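You operate a simulated robot arm through the tools that you are given. There is no shell and no other tool.

Carry out the task below with a simulated robot arm. There is one attempt and no reset: what you move stays moved.

TASK
Light the film, lay the orange HOLD tag on the box of its line, and save that line.
Fine: the film stays on the lamp; switch the lamp off at the end.

The check looks at the end state, three seconds after you hand in, the way a careful person would. Anything else that was tipped, shoved, dropped, spilled or broken makes it a failure.

THE ROBOT
A 6-joint arm with a two-finger parallel gripper, fixed in place. Base frame: the origin is at the foot of the arm, x ahead of it, y to its left, z up; the work surface is at about z = 0. Lengths are in mm, angles in degrees, forces in N, time in s.
With the tool pointing down near the work surface it reaches from about 140 to 580 mm from the base axis. Its first joint turns from -66.0 to 66.0 degrees. Payload 2.1 kg.
Tool frame: the origin (TCP) lies between the finger pads and is the grasp point; the fingertips stand 30 mm ahead of it; z points along the fingers, y is the line along which they close. Largest opening 94 mm; finger width 28, thickness 10; the body of the gripper, 50 by 96 mm, starts 55 mm behind the TCP.
Orientation is told as [roll, pitch, yaw] about the base's x, y, z axes, in that order, counted from this pose: with the fingers straight down and closing along the base's y, the tool's x points along the base's -x, its y along +y and its z along -z.

THE INTERFACE
- The arm moves only by the tool nudge_tool. Its argument "deltas" is one flat list of numbers, 7 for each row, row after row: the shift along the base's x, y, z in mm, then the turn, a rotation vector about the base's x, y, z in degrees, then the opening in per cent of the stroke, from 0 (shut) to 100 (fully open). In form: [dx, dy, dz, ax, ay, az, grip, dx, dy, dz, ax, ay, az, grip, ...]. A call has 1 to 20 rows; each row shifts and turns the commanded pose from where the row before left it. A row lasts 0.2 s, in which the tool goes at most 50 mm and 8.6 degrees; a call with a longer step from one row to the next is refused whole, and so is a gripper value outside its range. Where a pose cannot be reached the arm comes as near as it can. A force on the tool above 40 N (or 10 N above the force at the start of the call, whichever is more), or a blocked arm, ends the call early, and 0.2 s more pass. The fingers move at their own pace (about 72 mm/s each) and stop on an object; they squeeze with about 20 N. The grip force told is the motor's: it shows also when the fingers shut on nothing. Time passes only in rows, and 0.2 s behind the last, so rows that do not move let the fingers close. It gives the time, the measured TCP pose, the force on the tool (base axes), the opening and the grip force at its end, in the units of the frame above (readings bear some noise), with the torque about the TCP (base axes, N m) and any sound that the robot's microphone picked up.
- Cameras (640 x 400 px; columns grow to the right, rows downward): "scene" is fixed at [40.6, -359.1, 490.6]; the picture's right is [0.89, -0.45, 0.00], its down [-0.22, -0.45, -0.87] and it looks along [0.39, 0.77, -0.50] (base axes); focal length 258 px, centre (320, 200). "wrist" rides on the gripper at [76, 14, -102] in the tool frame; the picture's right is [-0.18, 0.98, 0.00], its down [-0.75, -0.14, -0.64] and it looks along [-0.63, -0.12, 0.77] (tool axes); focal length 243 px, centre (320, 200). There is no depth. A picture from a camera that has moved, and an enlarged one, comes with that camera's place and axes in the base frame and with its lens.
- grab_frame(camera): a new picture of that camera. The clock stands still meanwhile.
- enlarge(camera, box): a new picture of the part [left, top, right, bottom] of that camera's present view, enlarged. The clock stands still meanwhile.
- job_done(): hands the job in; it is judged then, once.

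Nothing tells you positions but the pictures and the camera data. Unless the task says otherwise, let go and move clear before handing in.

The tools are called after "Request:" as a command line: name --argument value ..., lists and objects as JSON in quotes. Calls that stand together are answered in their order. nudge_tool: Moves the arm, as the interface text tells. Its arguments: {"type":"object","properties":{"deltas":{"type":"array","items":{"type":"number"}}},"required":["deltas"]} The other tools are called the same way: grab_frame (camera) takes a picture; enlarge (camera, box) takes an enlarged picture of a part of a camera's view; job_done () hands the job in.

At the start:

```text
time_s: 0.0
position: [255.3, 76.5, 369.5]
tool_rot: [0.1, -0.1, 0.0]
wrist_force: [0.1, 0.3, -0.3]
wrist_torque: [0.02, 0.02, 0.01]
width: 94.2
grasp_force: 0.0
```

scene: 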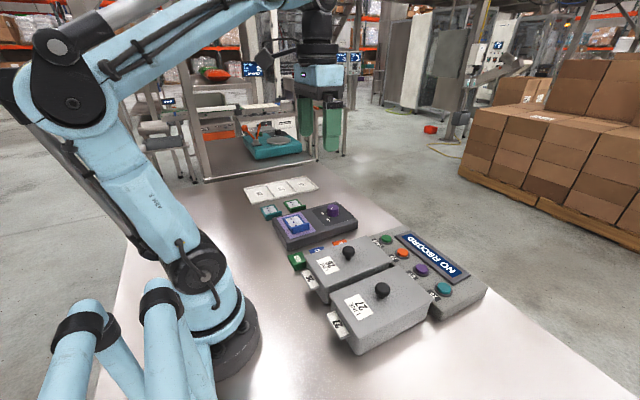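
wrist: 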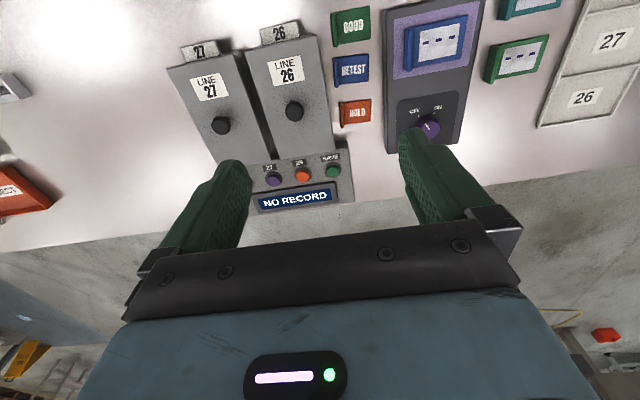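

I see two grey boxes (LINE 27, LINE 26), a console with buttons and a display, tags (GOOD, RETEST, HOLD), a lamp with a purple knob and a film on it, and a tray with labelled places. I'll look closer before moving.

Request:
enlarge --camera "scene" --box '[230, 160, 390, 260]'

Request:
enlarge --camera "scene" --box '[290, 220, 500, 360]'

Request:
enlarge --camera "wrist" --box '[150, 0, 390, 220]'

Request:
enlarge --camera "wrist" --box '[320, 0, 640, 200]'

```text
4.00 times, centred on (310, 210) of scene
camera zoom: at [40.6, -359.1, 490.6], right [0.89, -0.45, 0.0], down [-0.22, -0.45, -0.87], along [0.39, 0.77, -0.5], focal length 1031 px, centre (360, 160)
```

zoom: 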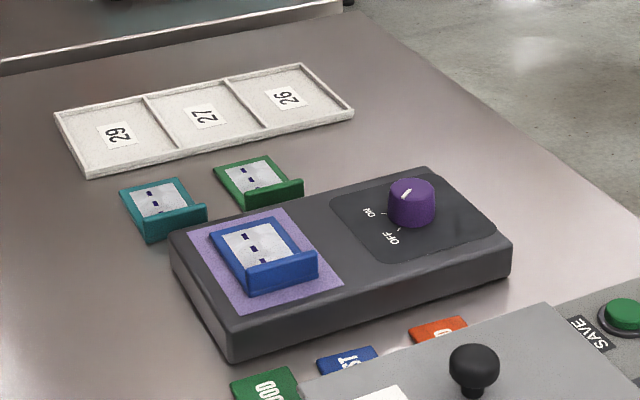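

```text
2.86 times, centred on (395, 290) of scene
camera zoom: at [40.6, -359.1, 490.6], right [0.89, -0.45, 0.0], down [-0.22, -0.45, -0.87], along [0.39, 0.77, -0.5], focal length 737 px, centre (106, -57)
```

zoom: 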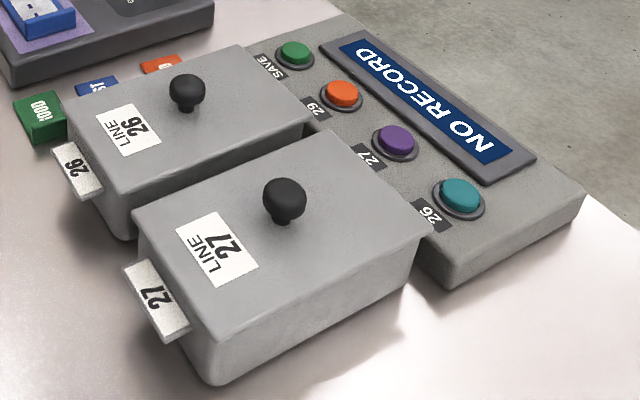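

```text
1.82 times, centred on (270, 110) of wrist
camera zoom: at [177.8, 90.7, 472.1], right [0.18, 0.98, 0.0], down [0.75, -0.14, 0.64], along [0.63, -0.12, -0.77], focal length 441 px, centre (411, 364)
```

zoom: 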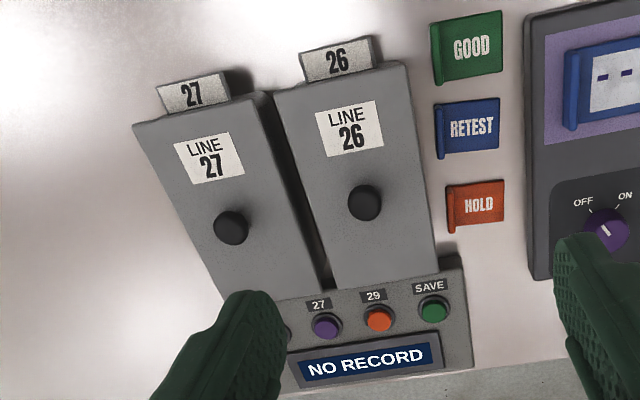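

```text
2.00 times, centred on (480, 100) of wrist
camera zoom: at [177.8, 90.7, 472.1], right [0.18, 0.98, 0.0], down [0.75, -0.14, 0.64], along [0.63, -0.12, -0.77], focal length 485 px, centre (0, 400)
```

zoom: 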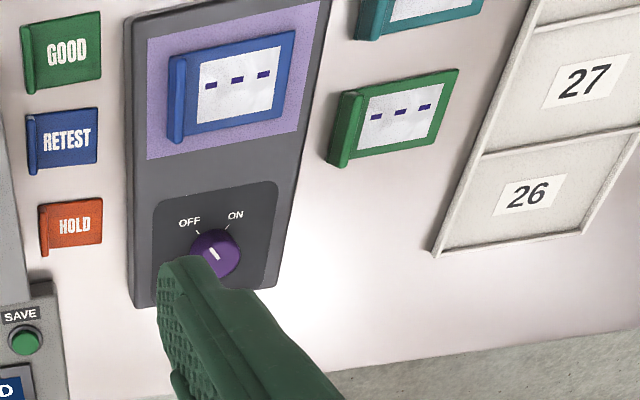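

The lamp's knob is at OFF; the film on the lamp is the blue one. I'll look at the left part of the wrist view, where there is an orange object and a grey thing, to learn about anything else in the workspace.

Request:
enlarge --camera "wrist" --box '[0, 0, 200, 240]'

Request:
enlarge --camera "scene" --box '[180, 90, 360, 200]'

Request:
enlarge --camera "scene" --box '[100, 250, 420, 400]'

Request:
enlarge --camera "scene" --box '[240, 190, 360, 260]'

```text
1.67 times, centred on (100, 120) of wrist
camera zoom: at [177.8, 90.7, 472.1], right [0.18, 0.98, 0.0], down [0.75, -0.14, 0.64], along [0.63, -0.12, -0.77], focal length 404 px, centre (687, 333)
```

zoom: 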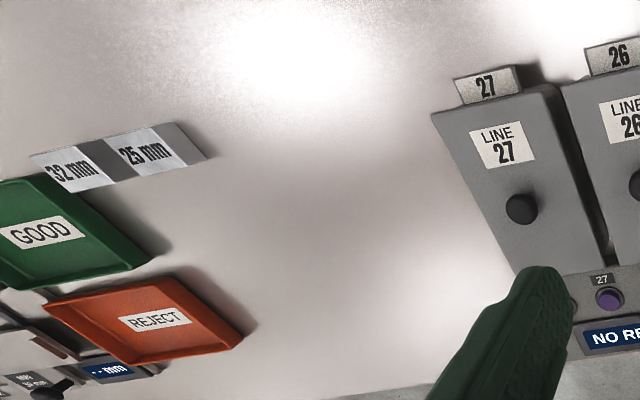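

```text
3.56 times, centred on (270, 145) of scene
camera zoom: at [40.6, -359.1, 490.6], right [0.89, -0.45, 0.0], down [-0.22, -0.45, -0.87], along [0.39, 0.77, -0.5], focal length 917 px, centre (498, 396)
```

zoom: 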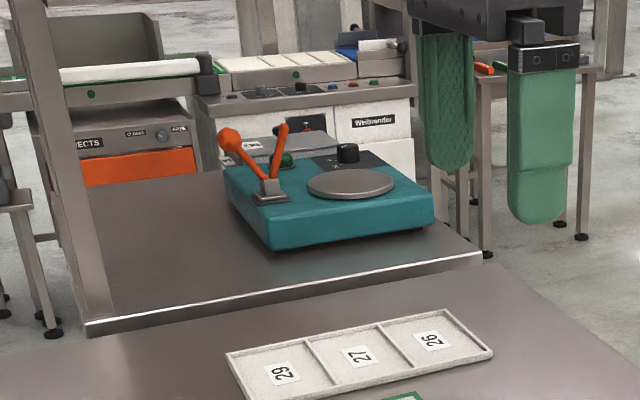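

```text
2.00 times, centred on (260, 325) of scene
camera zoom: at [40.6, -359.1, 490.6], right [0.89, -0.45, 0.0], down [-0.22, -0.45, -0.87], along [0.39, 0.77, -0.5], focal length 516 px, centre (440, -50)
```

zoom: 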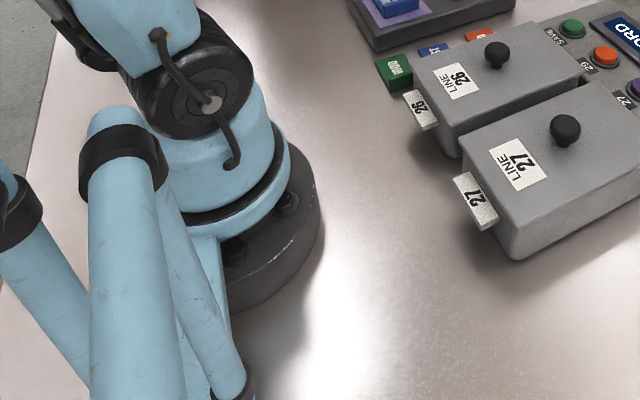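

```text
5.33 times, centred on (300, 225) of scene
camera zoom: at [40.6, -359.1, 490.6], right [0.89, -0.45, 0.0], down [-0.22, -0.45, -0.87], along [0.39, 0.77, -0.5], focal length 1375 px, centre (427, 67)
```

zoom: 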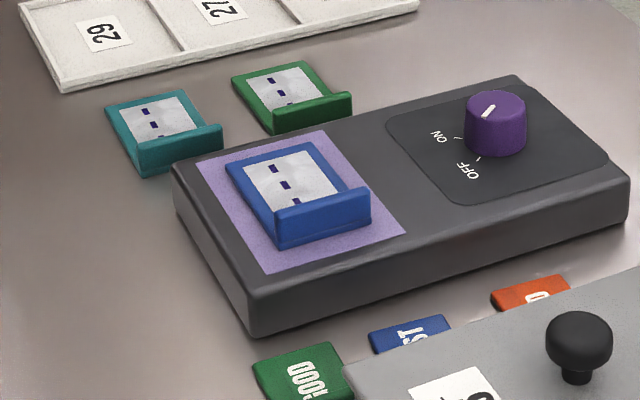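

The knob of the lamp seems to be at about (389, 243, 60), the HOLD tag near (358, 130), box knobs at about (307, 27) and (307, −95), and buttons along x≈457 at y≈67 (SAVE), 1 (29), −64 (27), −130 (26). I move the camera above the lamp for a closer look.

Request:
nudge_tool --deltas '[0, 31, -10, 0, 0, 0, 100, 0, 31, -10, 0, 0, 0, 100, 0, 31, -10, 0, 0, 0, 100, 0, 31, -10, 0, 0, 0, 100, 0, 0, 0, 0, 0, 0, 100]'

Request:
grab_frame --camera "wrist"

```text
time_s: 1.2
position: [256.5, 202.2, 330.1]
tool_rot: [0.1, 0.1, -0.1]
wrist_force: [0.1, 0.5, -0.4]
wrist_torque: [0.03, 0.02, 0.01]
width: 94.3
grasp_force: 0.1
```

```text
taken
camera wrist: at [178.0, 216.3, 433.8], right [0.18, 0.98, 0.0], down [0.75, -0.14, 0.64], along [0.63, -0.12, -0.77], focal length 243 px, centre (320, 200)
```

wrist: 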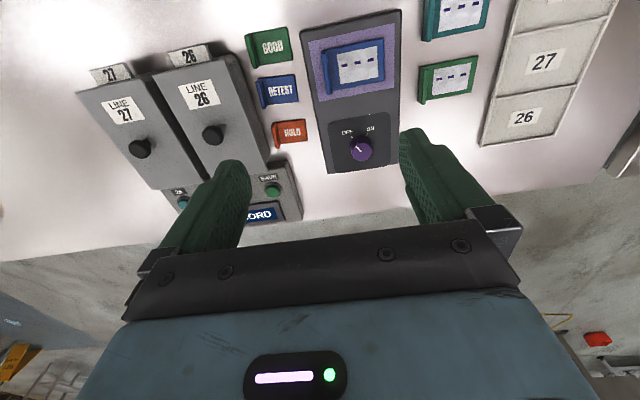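

The lamp is now in clear view, with the blue film and the purple knob between the fingers. I'll enlarge the knob and film.

Request:
enlarge --camera "wrist" --box '[300, 0, 412, 70]'

Request:
enlarge --camera "wrist" --box '[310, 105, 406, 165]'

Request:
enlarge --camera "wrist" --box '[232, 20, 328, 160]'

```text
5.71 times, centred on (356, 35) of wrist
camera zoom: at [178.0, 216.3, 433.8], right [0.18, 0.98, 0.0], down [0.75, -0.14, 0.64], along [0.63, -0.12, -0.77], focal length 1386 px, centre (114, 1143)
```

zoom: 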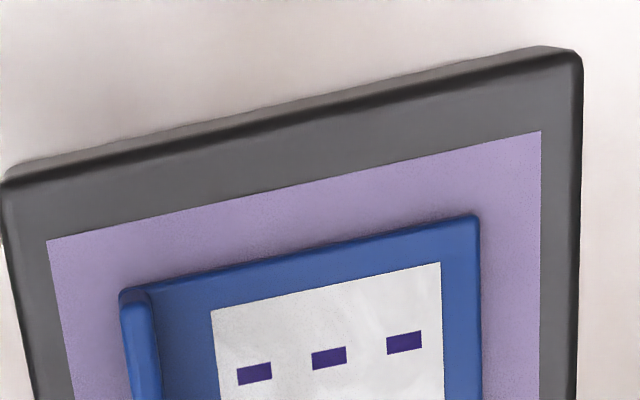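

```text
6.67 times, centred on (358, 135) of wrist
camera zoom: at [178.0, 216.3, 433.8], right [0.18, 0.98, 0.0], down [0.75, -0.14, 0.64], along [0.63, -0.12, -0.77], focal length 1618 px, centre (67, 633)
```

zoom: 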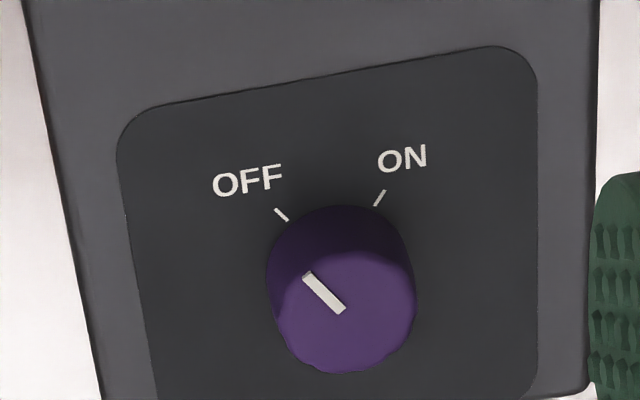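

```text
2.86 times, centred on (280, 90) of wrist
camera zoom: at [178.0, 216.3, 433.8], right [0.18, 0.98, 0.0], down [0.75, -0.14, 0.64], along [0.63, -0.12, -0.77], focal length 693 px, centre (434, 514)
```

zoom: 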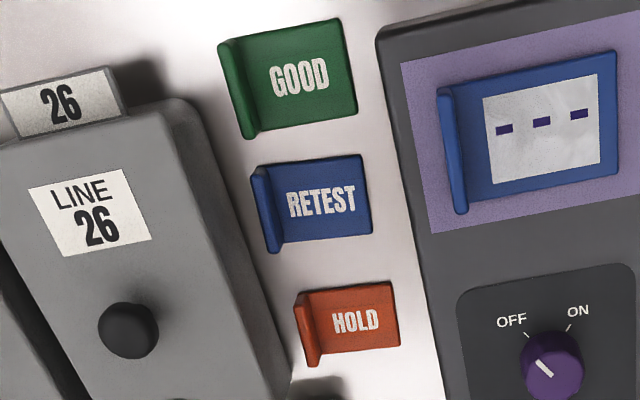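

The knob's top is at about (395, 250, 56), about 37 mm across, pointing to OFF; ON lies about 70° clockwise seen from above. I'll go above it and look again before closing on it.

Request:
nudge_tool --deltas '[28, 10, -26, 0, 0, 0, 70, 28, 10, -26, 0, 0, 0, 70, 28, 10, -26, 0, 0, 0, 70, 28, 10, -26, 0, 0, 0, 70, 28, 9, -26, 0, 0, 0, 70, 0, 0, 0, 0, 0, 0, 70]'

Request:
grab_frame --camera "wrist"

Request:
grab_frame --camera "scene"

```text
time_s: 2.6
position: [395.8, 250.5, 196.5]
tool_rot: [0.0, 0.0, -0.1]
wrist_force: [1.0, 0.6, -0.5]
wrist_torque: [0.01, -0.03, -0.01]
width: 65.8
grasp_force: 0.0
```

```text
taken
camera wrist: at [318.5, 264.4, 301.0], right [0.18, 0.98, 0.0], down [0.75, -0.14, 0.64], along [0.63, -0.12, -0.77], focal length 243 px, centre (320, 200)
```

wrist: 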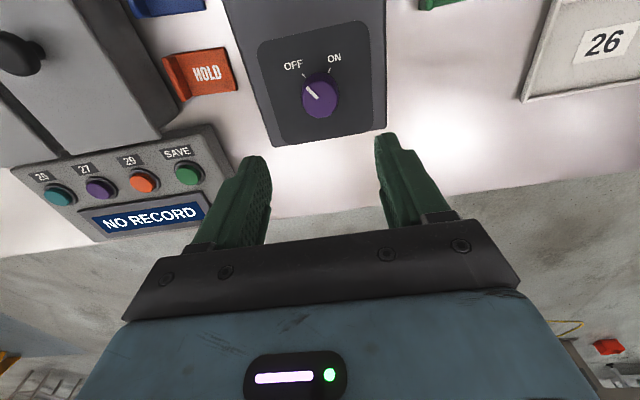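

```text
taken
```

scene: 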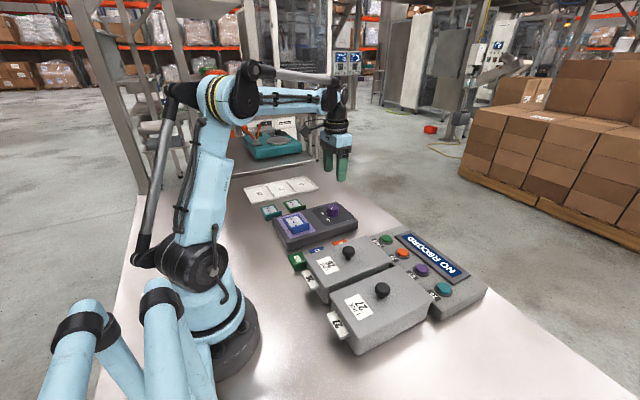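

The gripper is above the knob. I enlarge the knob to fix its position precisely.

Request:
enlarge --camera "wrist" --box '[256, 40, 384, 120]'

Request:
enlarge --camera "wrist" --box '[150, 40, 262, 110]'

Request:
enlarge --camera "wrist" --box '[20, 130, 228, 250]'

```text
5.00 times, centred on (320, 80) of wrist
camera zoom: at [318.5, 264.4, 301.0], right [0.18, 0.98, 0.0], down [0.75, -0.14, 0.64], along [0.63, -0.12, -0.77], focal length 1213 px, centre (320, 800)
```

zoom: 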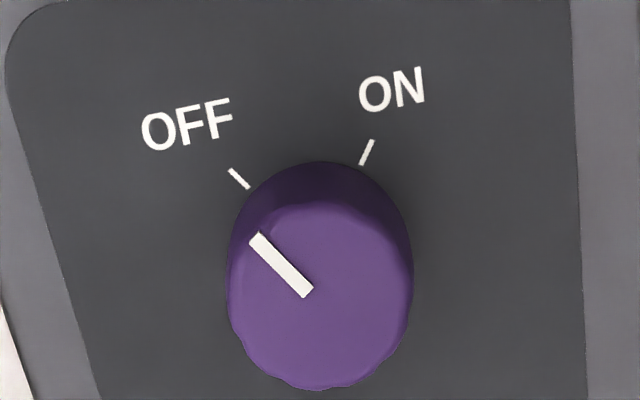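

```text
5.71 times, centred on (206, 75) of wrist
camera zoom: at [318.5, 264.4, 301.0], right [0.18, 0.98, 0.0], down [0.75, -0.14, 0.64], along [0.63, -0.12, -0.77], focal length 1386 px, centre (971, 914)
```

zoom: 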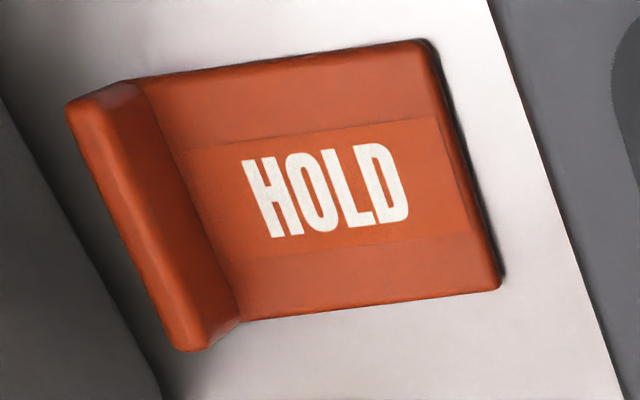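

```text
3.08 times, centred on (124, 190) of wrist
camera zoom: at [318.5, 264.4, 301.0], right [0.18, 0.98, 0.0], down [0.75, -0.14, 0.64], along [0.63, -0.12, -0.77], focal length 746 px, centre (923, 231)
```

zoom: 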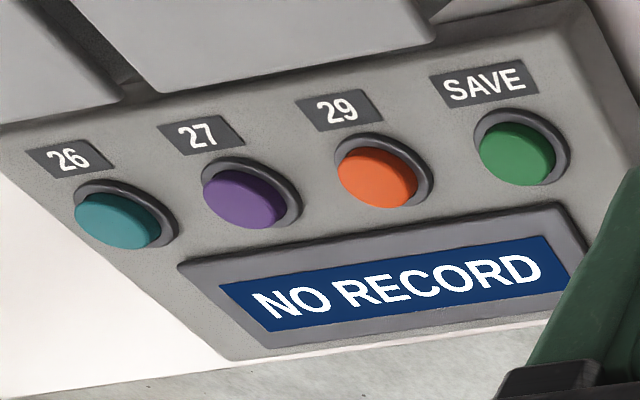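

The knob's centre is at about (394, 251), right beneath the tool, and ON is about 70° clockwise. I'll turn the gripper 35° the other way first, go down round the knob and close on it.

Request:
nudge_tool --deltas '[-0.2, 0, -15, 0, 0, 7, 70, -0.2, 0, -15, 0, 0, 7, 70, -0.2, 0, -15, 0, 0, 7, 70, -0.2, 0, -15, 0, 0, 7, 70, -0.2, 0, -15, 0, 0, 7, 70, 0, 0, 0, 0, 0, 0, 70, 0, 0, -20, 0, 0, 0, 70, 0, 0, -20, 0, 0, 0, 70, 0, 0, -13, 0, 0, 0, 70, 0, 0, 0, 0, 0, 0, 70]'

Request:
grab_frame --camera "wrist"

Request:
enlarge --camera "scene" --box '[260, 160, 400, 260]'

```text
time_s: 4.8
position: [396.4, 248.6, 71.1]
tool_rot: [0.1, 0.0, 34.9]
wrist_force: [0.1, 0.0, 0.3]
wrist_torque: [0.02, -0.01, -0.01]
width: 65.8
grasp_force: 0.1
```

```text
taken
camera wrist: at [323.1, 217.6, 173.5], right [-0.41, 0.91, 0.0], down [0.7, 0.32, 0.64], along [0.58, 0.27, -0.77], focal length 243 px, centre (320, 200)
```

wrist: 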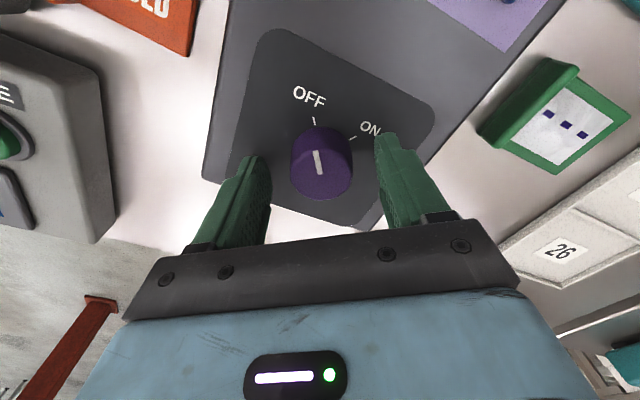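

```text
4.00 times, centred on (330, 210) of scene
camera zoom: at [40.6, -359.1, 490.6], right [0.89, -0.45, 0.0], down [-0.22, -0.45, -0.87], along [0.39, 0.77, -0.5], focal length 1031 px, centre (280, 160)
```

zoom: 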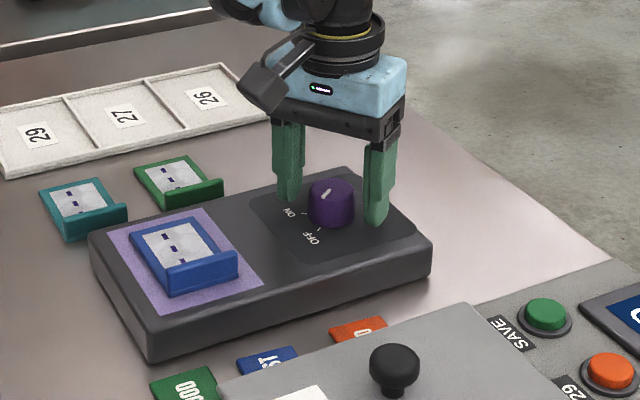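

The fingers straddle the knob, tips a little above the lamp's face. I lower 3 mm more and close on the knob.

Request:
nudge_tool --deltas '[0, 0, -3, 0, 0, 0, 70, 0, 0, 0, 0, 0, 0, 30, 0, 0, 0, 0, 0, 0, 0, 0, 0, 0, 0, 0, 0, 0, 0, 0, 0, 0, 0, 0, 0]'

Request:
grab_frame --camera "wrist"

```text
time_s: 6.0
position: [393.9, 248.2, 68.1]
tool_rot: [0.1, -0.1, 35.0]
wrist_force: [0.0, 2.3, -3.1]
wrist_torque: [-0.02, 0.05, 0.0]
width: 37.1
grasp_force: 44.4
```

```text
taken
camera wrist: at [322.7, 218.0, 171.0], right [-0.41, 0.91, 0.0], down [0.7, 0.32, 0.64], along [0.58, 0.27, -0.77], focal length 243 px, centre (320, 200)
```

wrist: 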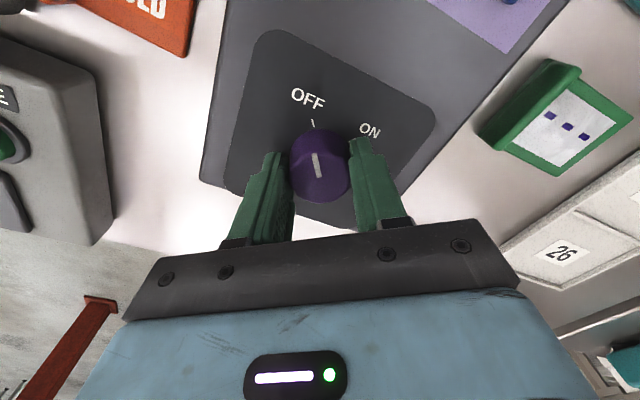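

I'm gripping the knob (37 mm). Now I turn it 70° clockwise toward ON.

Request:
nudge_tool --deltas '[0, 0, 0, 0, 0, -7, 0, 0, 0, 0, 0, 0, -7, 0, 0, 0, 0, 0, 0, -7, 0, 0, 0, 0, 0, 0, -7, 0, 0, 0, 0, 0, 0, -7, 0, 0, 0, 0, 0, 0, -7, 0, 0, 0, 0, 0, 0, -7, 0, 0, 0, 0, 0, 0, -7, 0, 0, 0, 0, 0, 0, -7, 0, 0, 0, 0, 0, 0, -7, 0, 0, 0, 0, 0, 0, 0, 0]'

Request:
grab_frame --camera "wrist"

Request:
enlarge --camera "scene" --box '[260, 160, 400, 260]'

```text
time_s: 8.4
position: [395.0, 248.9, 68.4]
tool_rot: [0.2, -0.1, -35.1]
wrist_force: [2.8, 17.3, 16.6]
wrist_torque: [0.39, -0.34, 0.06]
width: 37.1
grasp_force: 45.3
```

```text
taken
camera wrist: at [338.8, 306.0, 171.0], right [0.72, 0.7, 0.0], down [0.53, -0.55, 0.64], along [0.45, -0.46, -0.77], focal length 243 px, centre (320, 200)
```

wrist: 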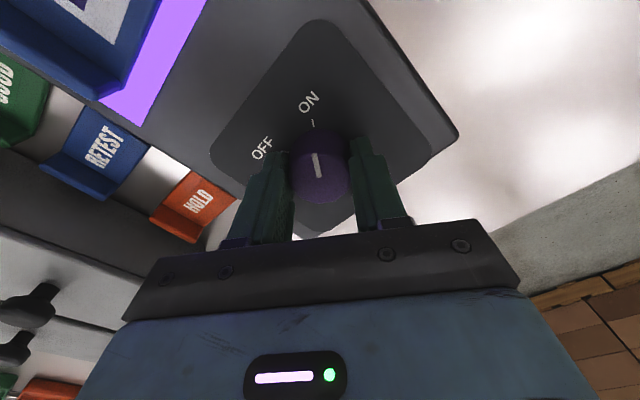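

```text
4.00 times, centred on (330, 210) of scene
camera zoom: at [40.5, -359.2, 490.5], right [0.89, -0.45, 0.0], down [-0.22, -0.45, -0.87], along [0.39, 0.77, -0.5], focal length 1031 px, centre (280, 160)
```

zoom: 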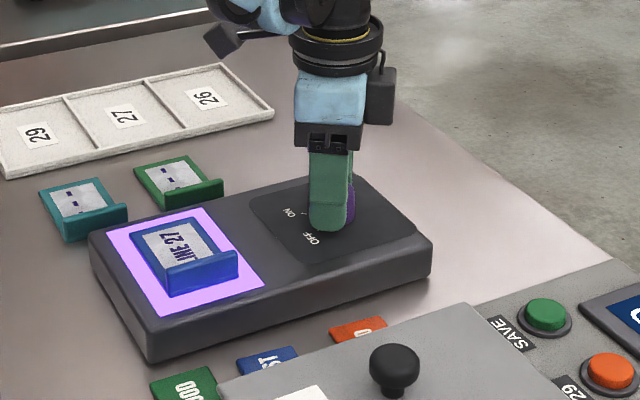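

The lamp is lit and the film shows a line number; I'll enlarge to read it for certain.

Request:
enlarge --camera "scene" --box '[282, 206, 332, 238]'

```text
12.50 times, centred on (307, 222) of scene
camera zoom: at [40.5, -359.2, 490.5], right [0.89, -0.45, 0.0], down [-0.22, -0.45, -0.87], along [0.39, 0.77, -0.5], focal length 3223 px, centre (482, -75)
```

zoom: 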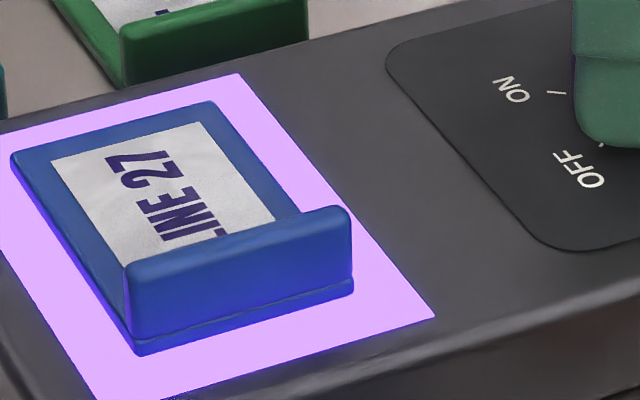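

The film reads LINE 27. I open, rise straight up off the knob, and then look at the film from above to confirm.

Request:
nudge_tool --deltas '[0, 0, 0, 0, 0, 0, 40, 0, 0, 0, 0, 0, 0, 70, 0, 0, 0, 0, 0, 0, 70, 0, 0, 25, 0, 0, 0, 70, 0, 0, 40, 0, 0, 0, 70, -20, 0, 40, 0, 0, 7, 70, -30, 0, 30, 0, 0, 7, 70, -30, 0, 20, 0, 0, 7, 70, -30, 0, 10, 0, 0, 7, 70, -30, -10, 10, 0, 0, 7, 70, 0, 0, 0, 0, 0, 0, 70]'

Request:
grab_frame --camera "wrist"

```text
time_s: 10.8
position: [254.5, 237.5, 241.9]
tool_rot: [0.2, -0.1, 0.0]
wrist_force: [-0.2, -0.1, -0.7]
wrist_torque: [-0.01, -0.02, 0.02]
width: 65.5
grasp_force: 0.0
```

```text
taken
camera wrist: at [176.5, 252.6, 345.9], right [0.18, 0.98, 0.0], down [0.75, -0.14, 0.64], along [0.63, -0.12, -0.77], focal length 243 px, centre (320, 200)
```

wrist: 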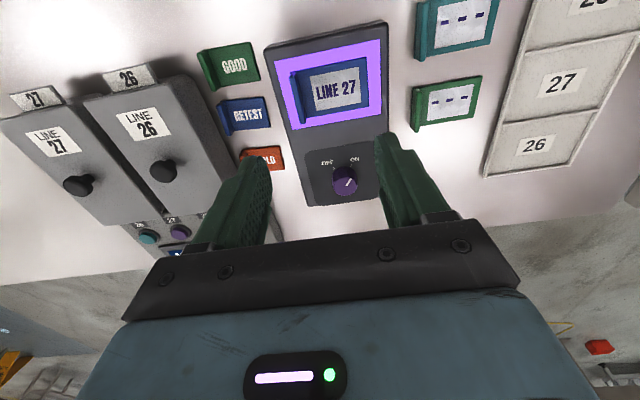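

The film clearly reads LINE 27 and the knob points to ON. The HOLD tag lies near (359, 127), with an upright rib along its −y side; I'll swing above it with the gripper turned 90° so that it closes along x across the tag's ~43 mm width.

Request:
nudge_tool --deltas '[9.5, -11.4, -6.5, 0, 0, -8.2, 70, 9.5, -11.4, -6.5, 0, 0, -8.2, 70, 9.5, -11.4, -6.5, 0, 0, -8.2, 70, 9.5, -11.4, -6.5, 0, 0, -8.2, 70, 9.5, -11.4, -6.5, 0, 0, -8.2, 70, 9.5, -11.4, -6.5, 0, 0, -8.2, 70, 9.5, -11.4, -6.5, 0, 0, -8.2, 70, 9.5, -11.4, -6.5, 0, 0, -8.2, 70, 9.5, -11.4, -6.5, 0, 0, -8.2, 70, 9.5, -11.4, -6.5, 0, 0, -8.2, 70, 9.5, -11.4, -6.5, 0, 0, -8.0, 70, 0, 0, 0, 0, 0, 0, 70]'

Request:
grab_frame --camera "wrist"

Request:
enlarge --camera "scene" --box '[260, 160, 480, 300]'

```text
time_s: 13.4
position: [359.5, 112.2, 170.2]
tool_rot: [0.1, -0.1, -90.1]
wrist_force: [-0.2, 0.0, -0.3]
wrist_torque: [0.02, -0.02, 0.02]
width: 65.8
grasp_force: 0.1
```

```text
taken
camera wrist: at [371.9, 189.1, 274.4], right [0.98, -0.19, 0.0], down [-0.14, -0.75, 0.64], along [-0.12, -0.63, -0.77], focal length 243 px, centre (320, 200)
```

wrist: 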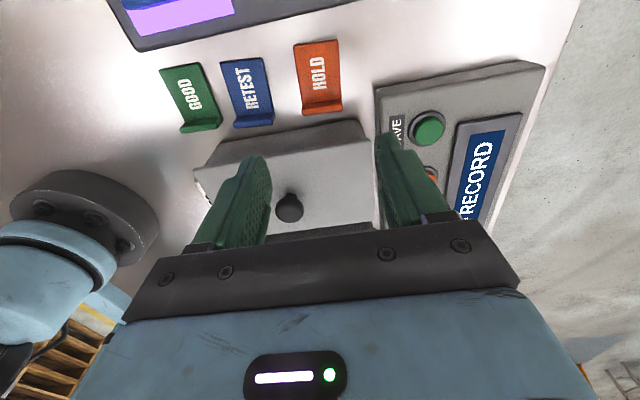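

```text
2.86 times, centred on (370, 230) of scene
camera zoom: at [40.6, -359.1, 490.6], right [0.89, -0.45, 0.0], down [-0.22, -0.45, -0.87], along [0.39, 0.77, -0.5], focal length 737 px, centre (177, 114)
```

zoom: 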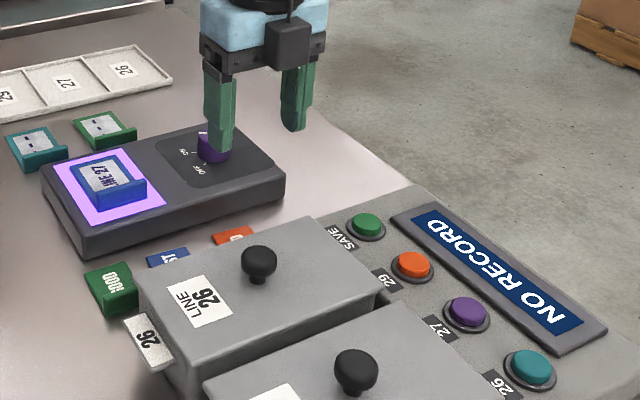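

Request:
enlarge --camera "wrist" --box '[250, 20, 410, 120]'

Request:
enlarge --camera "wrist" --box '[280, 30, 360, 120]'

```text
4.00 times, centred on (330, 70) of wrist
camera zoom: at [371.9, 189.1, 274.4], right [0.98, -0.19, 0.0], down [-0.14, -0.75, 0.64], along [-0.12, -0.63, -0.77], focal length 970 px, centre (280, 720)
```

zoom: 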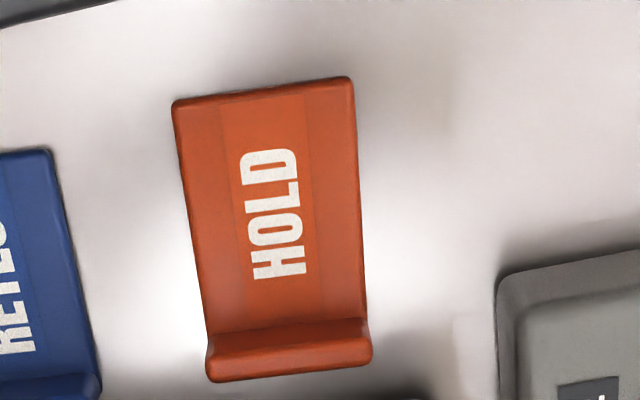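

```text
4.44 times, centred on (320, 75) of wrist
camera zoom: at [371.9, 189.1, 274.4], right [0.98, -0.19, 0.0], down [-0.14, -0.75, 0.64], along [-0.12, -0.63, -0.77], focal length 1078 px, centre (320, 756)
```

zoom: 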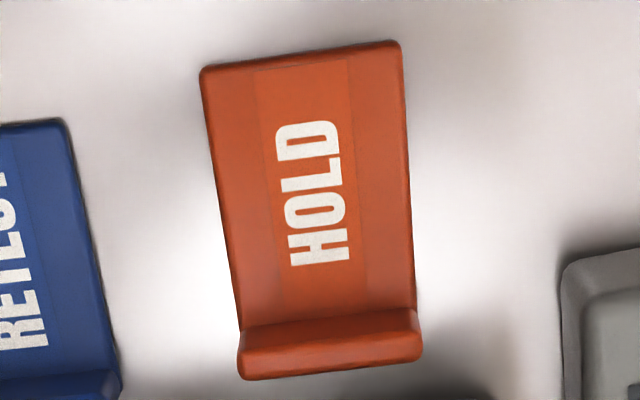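

The tag lies turned about −4.5°, 43 × 62 mm, with its rib at y≈95–100; its middle across x at the gripping line is about 359. I align the yaw, narrow the opening a little so the fingers clear RETEST and the console, and descend in two stages.

Request:
nudge_tool --deltas '[0, -2, 0, 0, 0, -4.5, 62, -0.5, 0, -30, 0, 0, 0, 62, 0, 0, -35, 0, 0, 0, 62, 0, 0, -35, 0, 0, 0, 62, 0, 0, -20, 0, 0, 0, 62, 0, 0, -10, 0, 0, 0, 62, 0, 0, 0, 0, 0, 0, 62]'

Request:
grab_frame --camera "wrist"

Request:
enlarge --camera "scene" --box '[260, 180, 420, 280]'

```text
time_s: 15.0
position: [359.2, 111.3, 40.2]
tool_rot: [0.1, 0.0, -94.5]
wrist_force: [0.4, -0.6, 1.1]
wrist_torque: [0.0, 0.01, 0.02]
width: 58.3
grasp_force: 0.1
```

```text
taken
camera wrist: at [378.3, 187.0, 144.2], right [0.97, -0.26, 0.0], down [-0.2, -0.74, 0.64], along [-0.17, -0.62, -0.77], focal length 243 px, centre (320, 200)
```

wrist: 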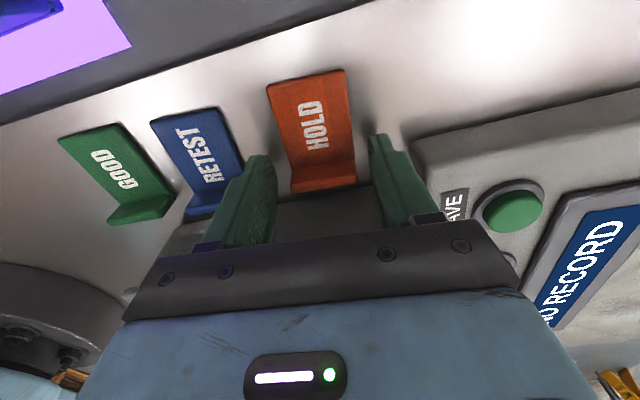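

```text
4.00 times, centred on (340, 230) of scene
camera zoom: at [40.6, -359.1, 490.6], right [0.89, -0.45, 0.0], down [-0.22, -0.45, -0.87], along [0.39, 0.77, -0.5], focal length 1031 px, centre (240, 80)
```

zoom: 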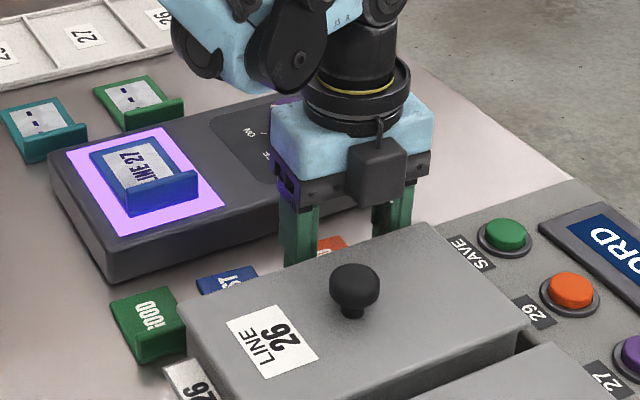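

The fingers straddle the tag with clearance from RETEST and the console. I go the last 8 mm down and close gently on it.

Request:
nudge_tool --deltas '[0, 0, -4, 0, 0, 0, 62, 0, 0, -4, 0, 0, 0, 62, 0, 0, 0, 0, 0, 0, 62]'

Request:
enlarge --camera "wrist" --box '[200, 50, 440, 250]'

```text
time_s: 15.8
position: [359.0, 111.2, 33.8]
tool_rot: [0.0, 0.0, -94.4]
wrist_force: [1.1, -0.4, -0.7]
wrist_torque: [-0.03, 0.0, -0.02]
width: 58.4
grasp_force: 0.0
```

```text
2.00 times, centred on (320, 150) of wrist
camera zoom: at [378.3, 186.9, 136.4], right [0.97, -0.26, 0.0], down [-0.2, -0.74, 0.64], along [-0.17, -0.62, -0.77], focal length 485 px, centre (320, 300)
```

zoom: 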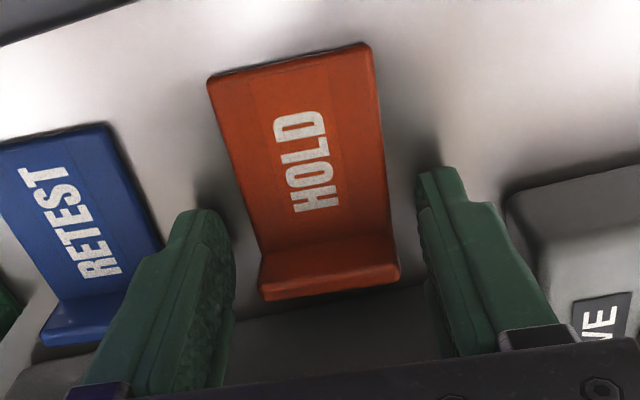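

The tag sits centred between the fingertips just above the table. Closing now.

Request:
nudge_tool --deltas '[0, 0, 0, 0, 0, 0, 50, 0, 0, 0, 0, 0, 0, 40, 0, 0, 0, 0, 0, 0, 0, 0, 0, 0, 0, 0, 0, 0, 0, 0, 0, 0, 0, 0, 0]'

Request:
enlarge --camera "wrist" --box '[200, 50, 440, 250]'

```text
time_s: 17.0
position: [359.5, 111.0, 34.1]
tool_rot: [0.1, 0.0, -94.5]
wrist_force: [0.1, 0.5, 0.7]
wrist_torque: [-0.01, 0.0, 0.0]
width: 43.1
grasp_force: 19.9
```

```text
2.00 times, centred on (320, 150) of wrist
camera zoom: at [378.3, 186.9, 136.5], right [0.97, -0.26, 0.0], down [-0.2, -0.74, 0.64], along [-0.17, -0.62, -0.77], focal length 485 px, centre (320, 300)
```

zoom: 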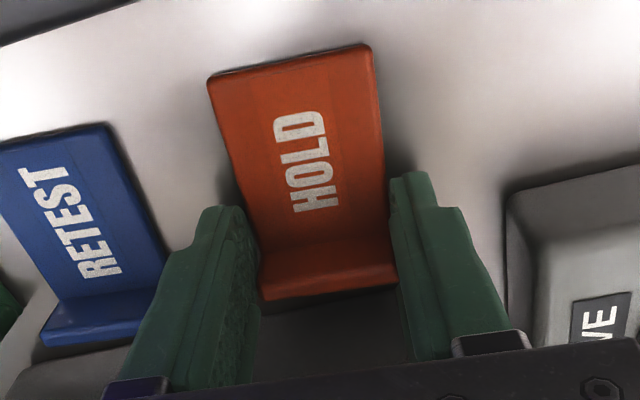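

The tag is held at 43 mm. I lift it a little and check that it stays level in the grip.

Request:
nudge_tool --deltas '[0, 0, 10, 0, 0, 0, 0, 0, 0, 15, 0, 0, 0, 0, 0, 0, 20, 0, 0, 0, 0, 0, 0, 30, 0, 0, 0, 0, 0, 0, 30, 0, 0, 0, 0, 0, 0, 30, 0, 0, 0, 0, 0, 0, 0, 0, 0, 0, 0]'

Request:
grab_frame --camera "wrist"

Request:
enlarge --camera "scene" --box '[260, 130, 420, 230]'

```text
time_s: 18.6
position: [357.0, 111.2, 169.3]
tool_rot: [0.1, 0.0, -94.5]
wrist_force: [-0.7, 0.0, 0.8]
wrist_torque: [0.03, 0.03, 0.0]
width: 43.0
grasp_force: 20.0
```

```text
taken
camera wrist: at [376.2, 186.1, 272.3], right [0.97, -0.26, 0.0], down [-0.2, -0.74, 0.64], along [-0.17, -0.62, -0.77], focal length 243 px, centre (320, 200)
```

wrist: 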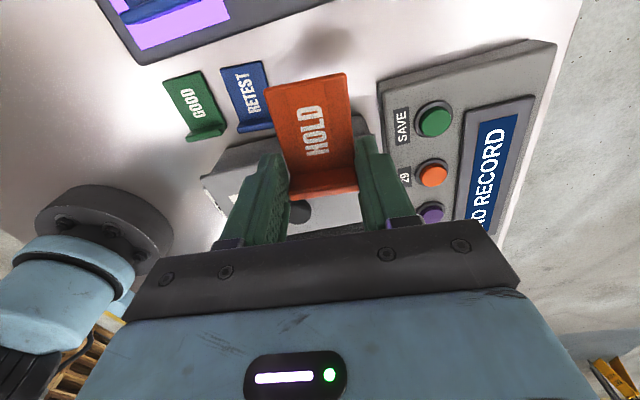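

```text
4.00 times, centred on (340, 180) of scene
camera zoom: at [40.6, -359.1, 490.6], right [0.89, -0.45, 0.0], down [-0.22, -0.45, -0.87], along [0.39, 0.77, -0.5], focal length 1031 px, centre (240, 280)
```

zoom: 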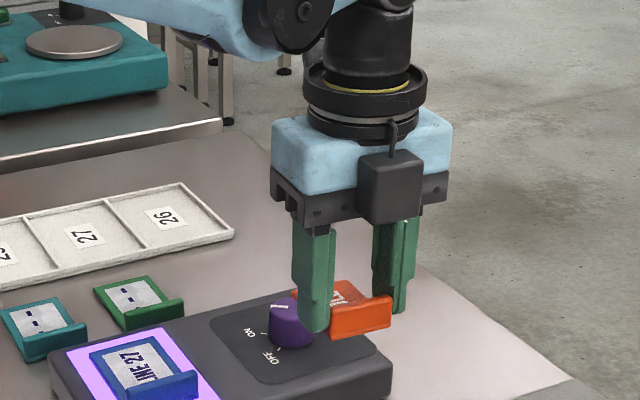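

The tag is held level. Now I carry it across to box 27, aiming for the free part of the lid between its knob and the console-side edge, and look before lowering.

Request:
nudge_tool --deltas '[0.6, -20, 0, 0, 0, 0, 0, 0.6, -30, 0, 0, 0, 0, 0, 0.6, -30, 0, 0, 0, 0, 0, 0.6, -30, 0, 0, 0, 0, 0, 0.6, -30, 0, 0, 0, 0, 0, 0.6, -30, 0, 0, 0, 0, 0, 0.6, -30, 0, 0, 0, 0, 0, 0.6, -20, 0, 0, 0, 0, 0, 0.6, -11, 0, 0, 0, 0, 0, 0, 0, 0, 0, 0, 0, 0]'

Request:
grab_frame --camera "wrist"

Request:
enlarge --camera "scene" --box '[290, 180, 530, 360]'

```text
time_s: 20.8
position: [363.2, -118.0, 169.2]
tool_rot: [0.1, -0.1, -94.5]
wrist_force: [1.0, -0.9, 0.1]
wrist_torque: [-0.01, 0.01, -0.02]
width: 43.4
grasp_force: 20.0
```

```text
taken
camera wrist: at [381.9, -43.7, 272.2], right [0.97, -0.26, 0.0], down [-0.2, -0.74, 0.64], along [-0.17, -0.62, -0.77], focal length 243 px, centre (320, 200)
```

wrist: 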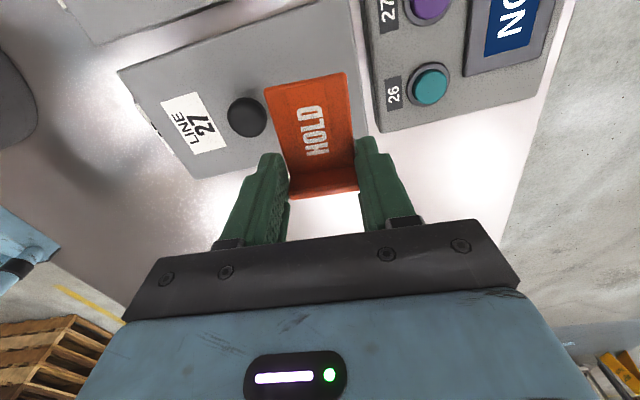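

```text
2.22 times, centred on (410, 270) of scene
camera zoom: at [40.6, -359.2, 490.6], right [0.89, -0.45, 0.0], down [-0.22, -0.45, -0.87], along [0.39, 0.77, -0.5], focal length 573 px, centre (120, 44)
```

zoom: 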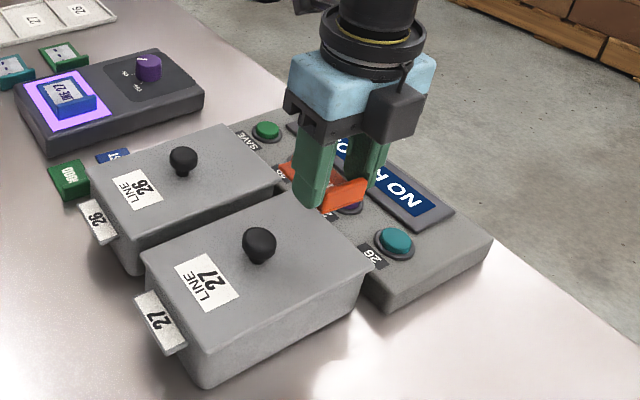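

Box 27's lid spans about x 220–402, y −150 to −46, its knob at (309, −97), so the tag hangs above the free part. I lower to a few millimetres above the lid and check the gap.

Request:
nudge_tool --deltas '[2, 0, -20, 0, 0, 0, 0, 0, 0, -20, 0, 0, 0, 0, 0, 0, -15, 0, 0, 0, 0, 0, 0, -9, 0, 0, 0, 0, 0, 0, 0, 0, 0, 0, 0]'

Request:
enlarge --camera "scene" --box '[360, 220, 480, 310]'

Request:
grab_frame --camera "wrist"

```text
time_s: 22.0
position: [364.4, -119.3, 104.5]
tool_rot: [0.1, -0.1, -94.6]
wrist_force: [0.1, -0.1, -0.4]
wrist_torque: [0.0, -0.03, 0.01]
width: 43.1
grasp_force: 19.7
```

```text
4.44 times, centred on (420, 265) of scene
camera zoom: at [40.6, -359.1, 490.6], right [0.89, -0.45, 0.0], down [-0.22, -0.45, -0.87], along [0.39, 0.77, -0.5], focal length 1146 px, centre (-124, -89)
```

zoom: 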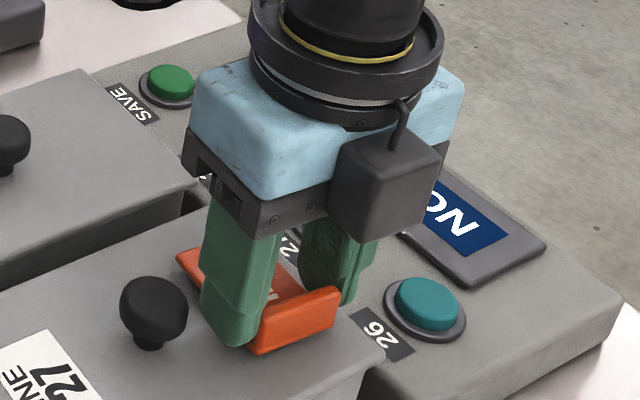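

```text
taken
camera wrist: at [383.4, -43.5, 207.1], right [0.97, -0.26, 0.0], down [-0.2, -0.74, 0.64], along [-0.17, -0.62, -0.77], focal length 243 px, centre (320, 200)
```

wrist: 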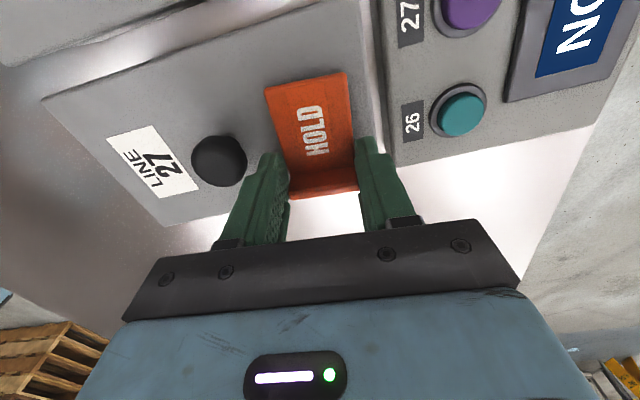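

The tag is a few millimetres above the lid, well placed between the lid's knob and its front edge. I lower it in 1 mm steps, watching the force.

Request:
nudge_tool --deltas '[0, 0, -1.5, 0, 0, 0, 0, 0, 0, -1.5, 0, 0, 0, 0, 0, 0, -1, 0, 0, 0, 0, 0, 0, 0, 0, 0, 0, 0]'

Request:
enlarge --camera "scene" --box '[380, 260, 450, 310]'

```text
time_s: 23.0
position: [365.3, -120.3, 101.2]
tool_rot: [0.0, 0.0, -94.5]
wrist_force: [1.3, -0.1, -0.4]
wrist_torque: [0.04, 0.02, -0.01]
width: 42.9
grasp_force: 20.2
```

```text
8.00 times, centred on (415, 285) of scene
camera zoom: at [40.6, -359.1, 490.6], right [0.89, -0.45, 0.0], down [-0.22, -0.45, -0.87], along [0.39, 0.77, -0.5], focal length 2063 px, centre (-440, -480)
```

zoom: 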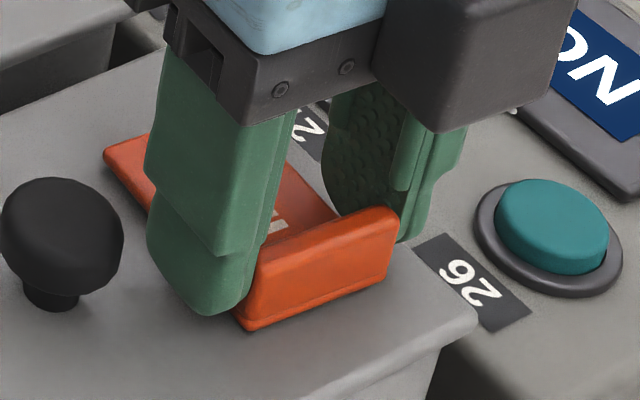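

No contact force yet; it looks almost down. I continue by single millimetres.

Request:
nudge_tool --deltas '[0, 0, -1, 0, 0, 0, 0, 0, 0, 0, 0, 0, 0, 0]'

Request:
nudge_tool --deltas '[0, 0, -1, 0, 0, 0, 0, 0, 0, 0, 0, 0, 0, 0]'

Request:
enlarge --camera "scene" --box '[380, 260, 450, 310]'

```text
time_s: 23.6
position: [365.9, -119.4, 98.9]
tool_rot: [0.1, 0.0, -94.5]
wrist_force: [-0.1, 1.3, -1.0]
wrist_torque: [0.0, -0.03, -0.03]
width: 43.0
grasp_force: 20.2
```

```text
time_s: 24.2
position: [366.3, -120.5, 97.6]
tool_rot: [0.2, -0.1, -94.5]
wrist_force: [-1.6, -1.5, 11.7]
wrist_torque: [0.16, 0.09, -0.01]
width: 42.8
grasp_force: 19.9
```

```text
8.00 times, centred on (415, 285) of scene
camera zoom: at [40.5, -359.1, 490.6], right [0.89, -0.45, 0.0], down [-0.22, -0.45, -0.87], along [0.39, 0.77, -0.5], focal length 2063 px, centre (-440, -480)
```

zoom: 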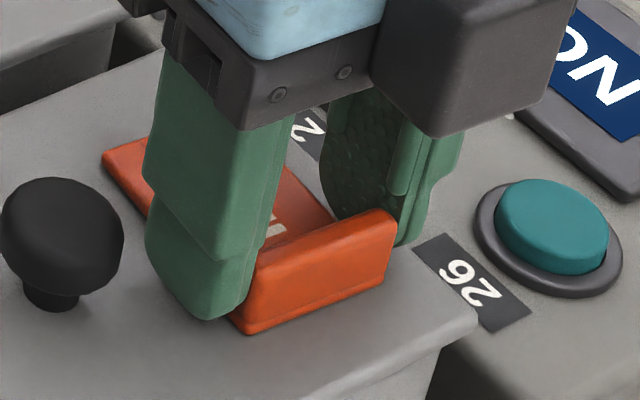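

The tag touches the lid (about 12 N). I ease up half a millimetre, open a few millimetres and rise straight up.

Request:
nudge_tool --deltas '[0, 0, 0.7, 0, 0, 0, 0, 0, 0, 0, 0, 0, 0, 48, 0, 0, 0, 0, 0, 0, 53, 0, 0, 0, 0, 0, 0, 53, 0, 0, 5, 0, 0, 0, 53, 0, 0, 10, 0, 0, 0, 53, 0, 0, 20, 0, 0, 0, 53, 0, 0, 30, 0, 0, 0, 53, 0, 0, 30, 0, 0, 0, 53, 0, 0, 0, 0, 0, 0, 53]'

Request:
enlarge --camera "scene" --box '[320, 220, 500, 350]'

Request:
grab_frame --camera "wrist"

```text
time_s: 26.4
position: [365.9, -119.8, 193.5]
tool_rot: [0.1, 0.0, -94.6]
wrist_force: [0.5, 0.2, 0.6]
wrist_torque: [-0.02, 0.01, 0.04]
width: 49.9
grasp_force: 0.0
```

```text
3.08 times, centred on (410, 285) of scene
camera zoom: at [40.6, -359.1, 490.6], right [0.89, -0.45, 0.0], down [-0.22, -0.45, -0.87], along [0.39, 0.77, -0.5], focal length 793 px, centre (43, -62)
```

zoom: 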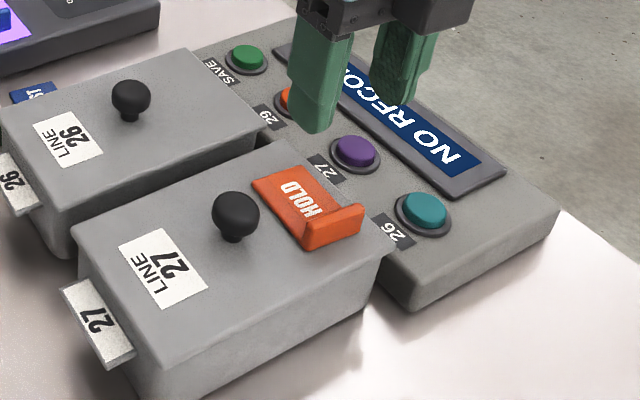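

```text
taken
camera wrist: at [385.1, -44.1, 297.6], right [0.97, -0.26, 0.0], down [-0.2, -0.74, 0.64], along [-0.17, -0.62, -0.77], focal length 243 px, centre (320, 200)
```

wrist: 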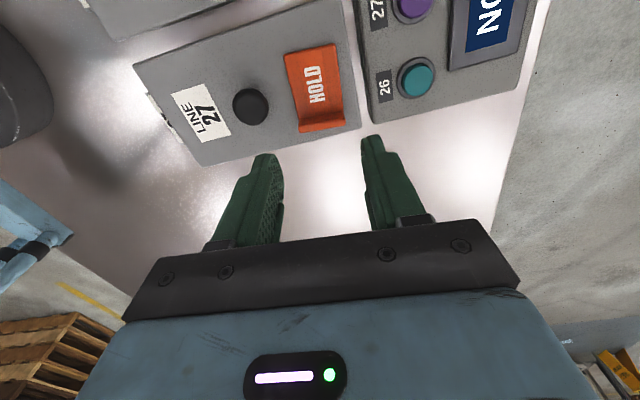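

The HOLD tag lies flat on the lid of box 27. Next is the console: I close the fingers, turn the tool straight again and go above the purple 27 button to look.

Request:
nudge_tool --deltas '[7, 5, 0, 0, 0, 8.5, 0, 7, 5, 0, 0, 0, 8.5, 0, 7, 5, 0, 0, 0, 8.5, 0, 7, 5, 0, 0, 0, 8.5, 0, 7, 5, 0, 0, 0, 8.5, 0, 7, 5, 0, 0, 0, 8.5, 0, 7, 5, 0, 0, 0, 8.5, 0, 7, 5, 0, 0, 0, 8.5, 0, 7, 5, 0, 0, 0, 8.5, 0, 7, 5, 0, 0, 0, 8.5, 0, 7, 5, 0, 0, 0, 8.5, 0, 0, 0, 0, 0, 0, 1, 0, 0, 0, 0, 0, 0, 0, 0]'

Request:
grab_frame --camera "wrist"

Request:
grab_frame --camera "scene"

```text
time_s: 29.2
position: [443.1, -65.0, 195.3]
tool_rot: [0.1, 0.0, 0.1]
wrist_force: [1.1, -0.3, -0.2]
wrist_torque: [0.01, 0.04, 0.01]
width: 0.3
grasp_force: 20.1
```

```text
taken
camera wrist: at [365.0, -49.9, 297.3], right [0.18, 0.98, 0.0], down [0.75, -0.14, 0.64], along [0.63, -0.12, -0.77], focal length 243 px, centre (320, 200)
```

wrist: 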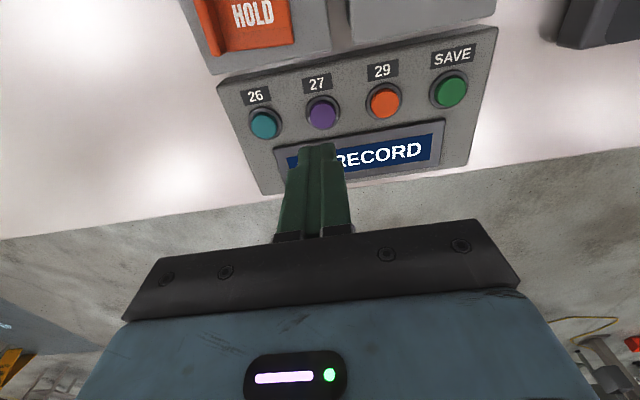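

```text
taken
```

scene: 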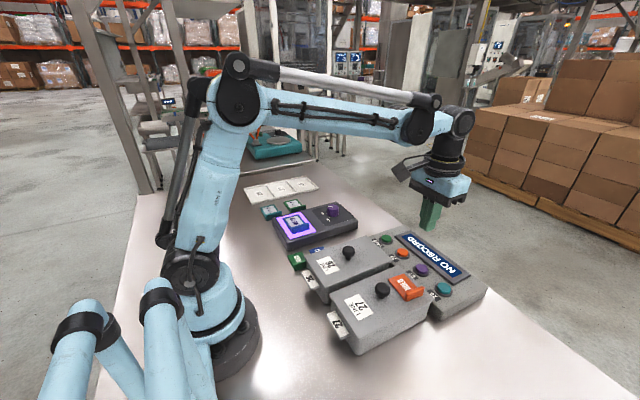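

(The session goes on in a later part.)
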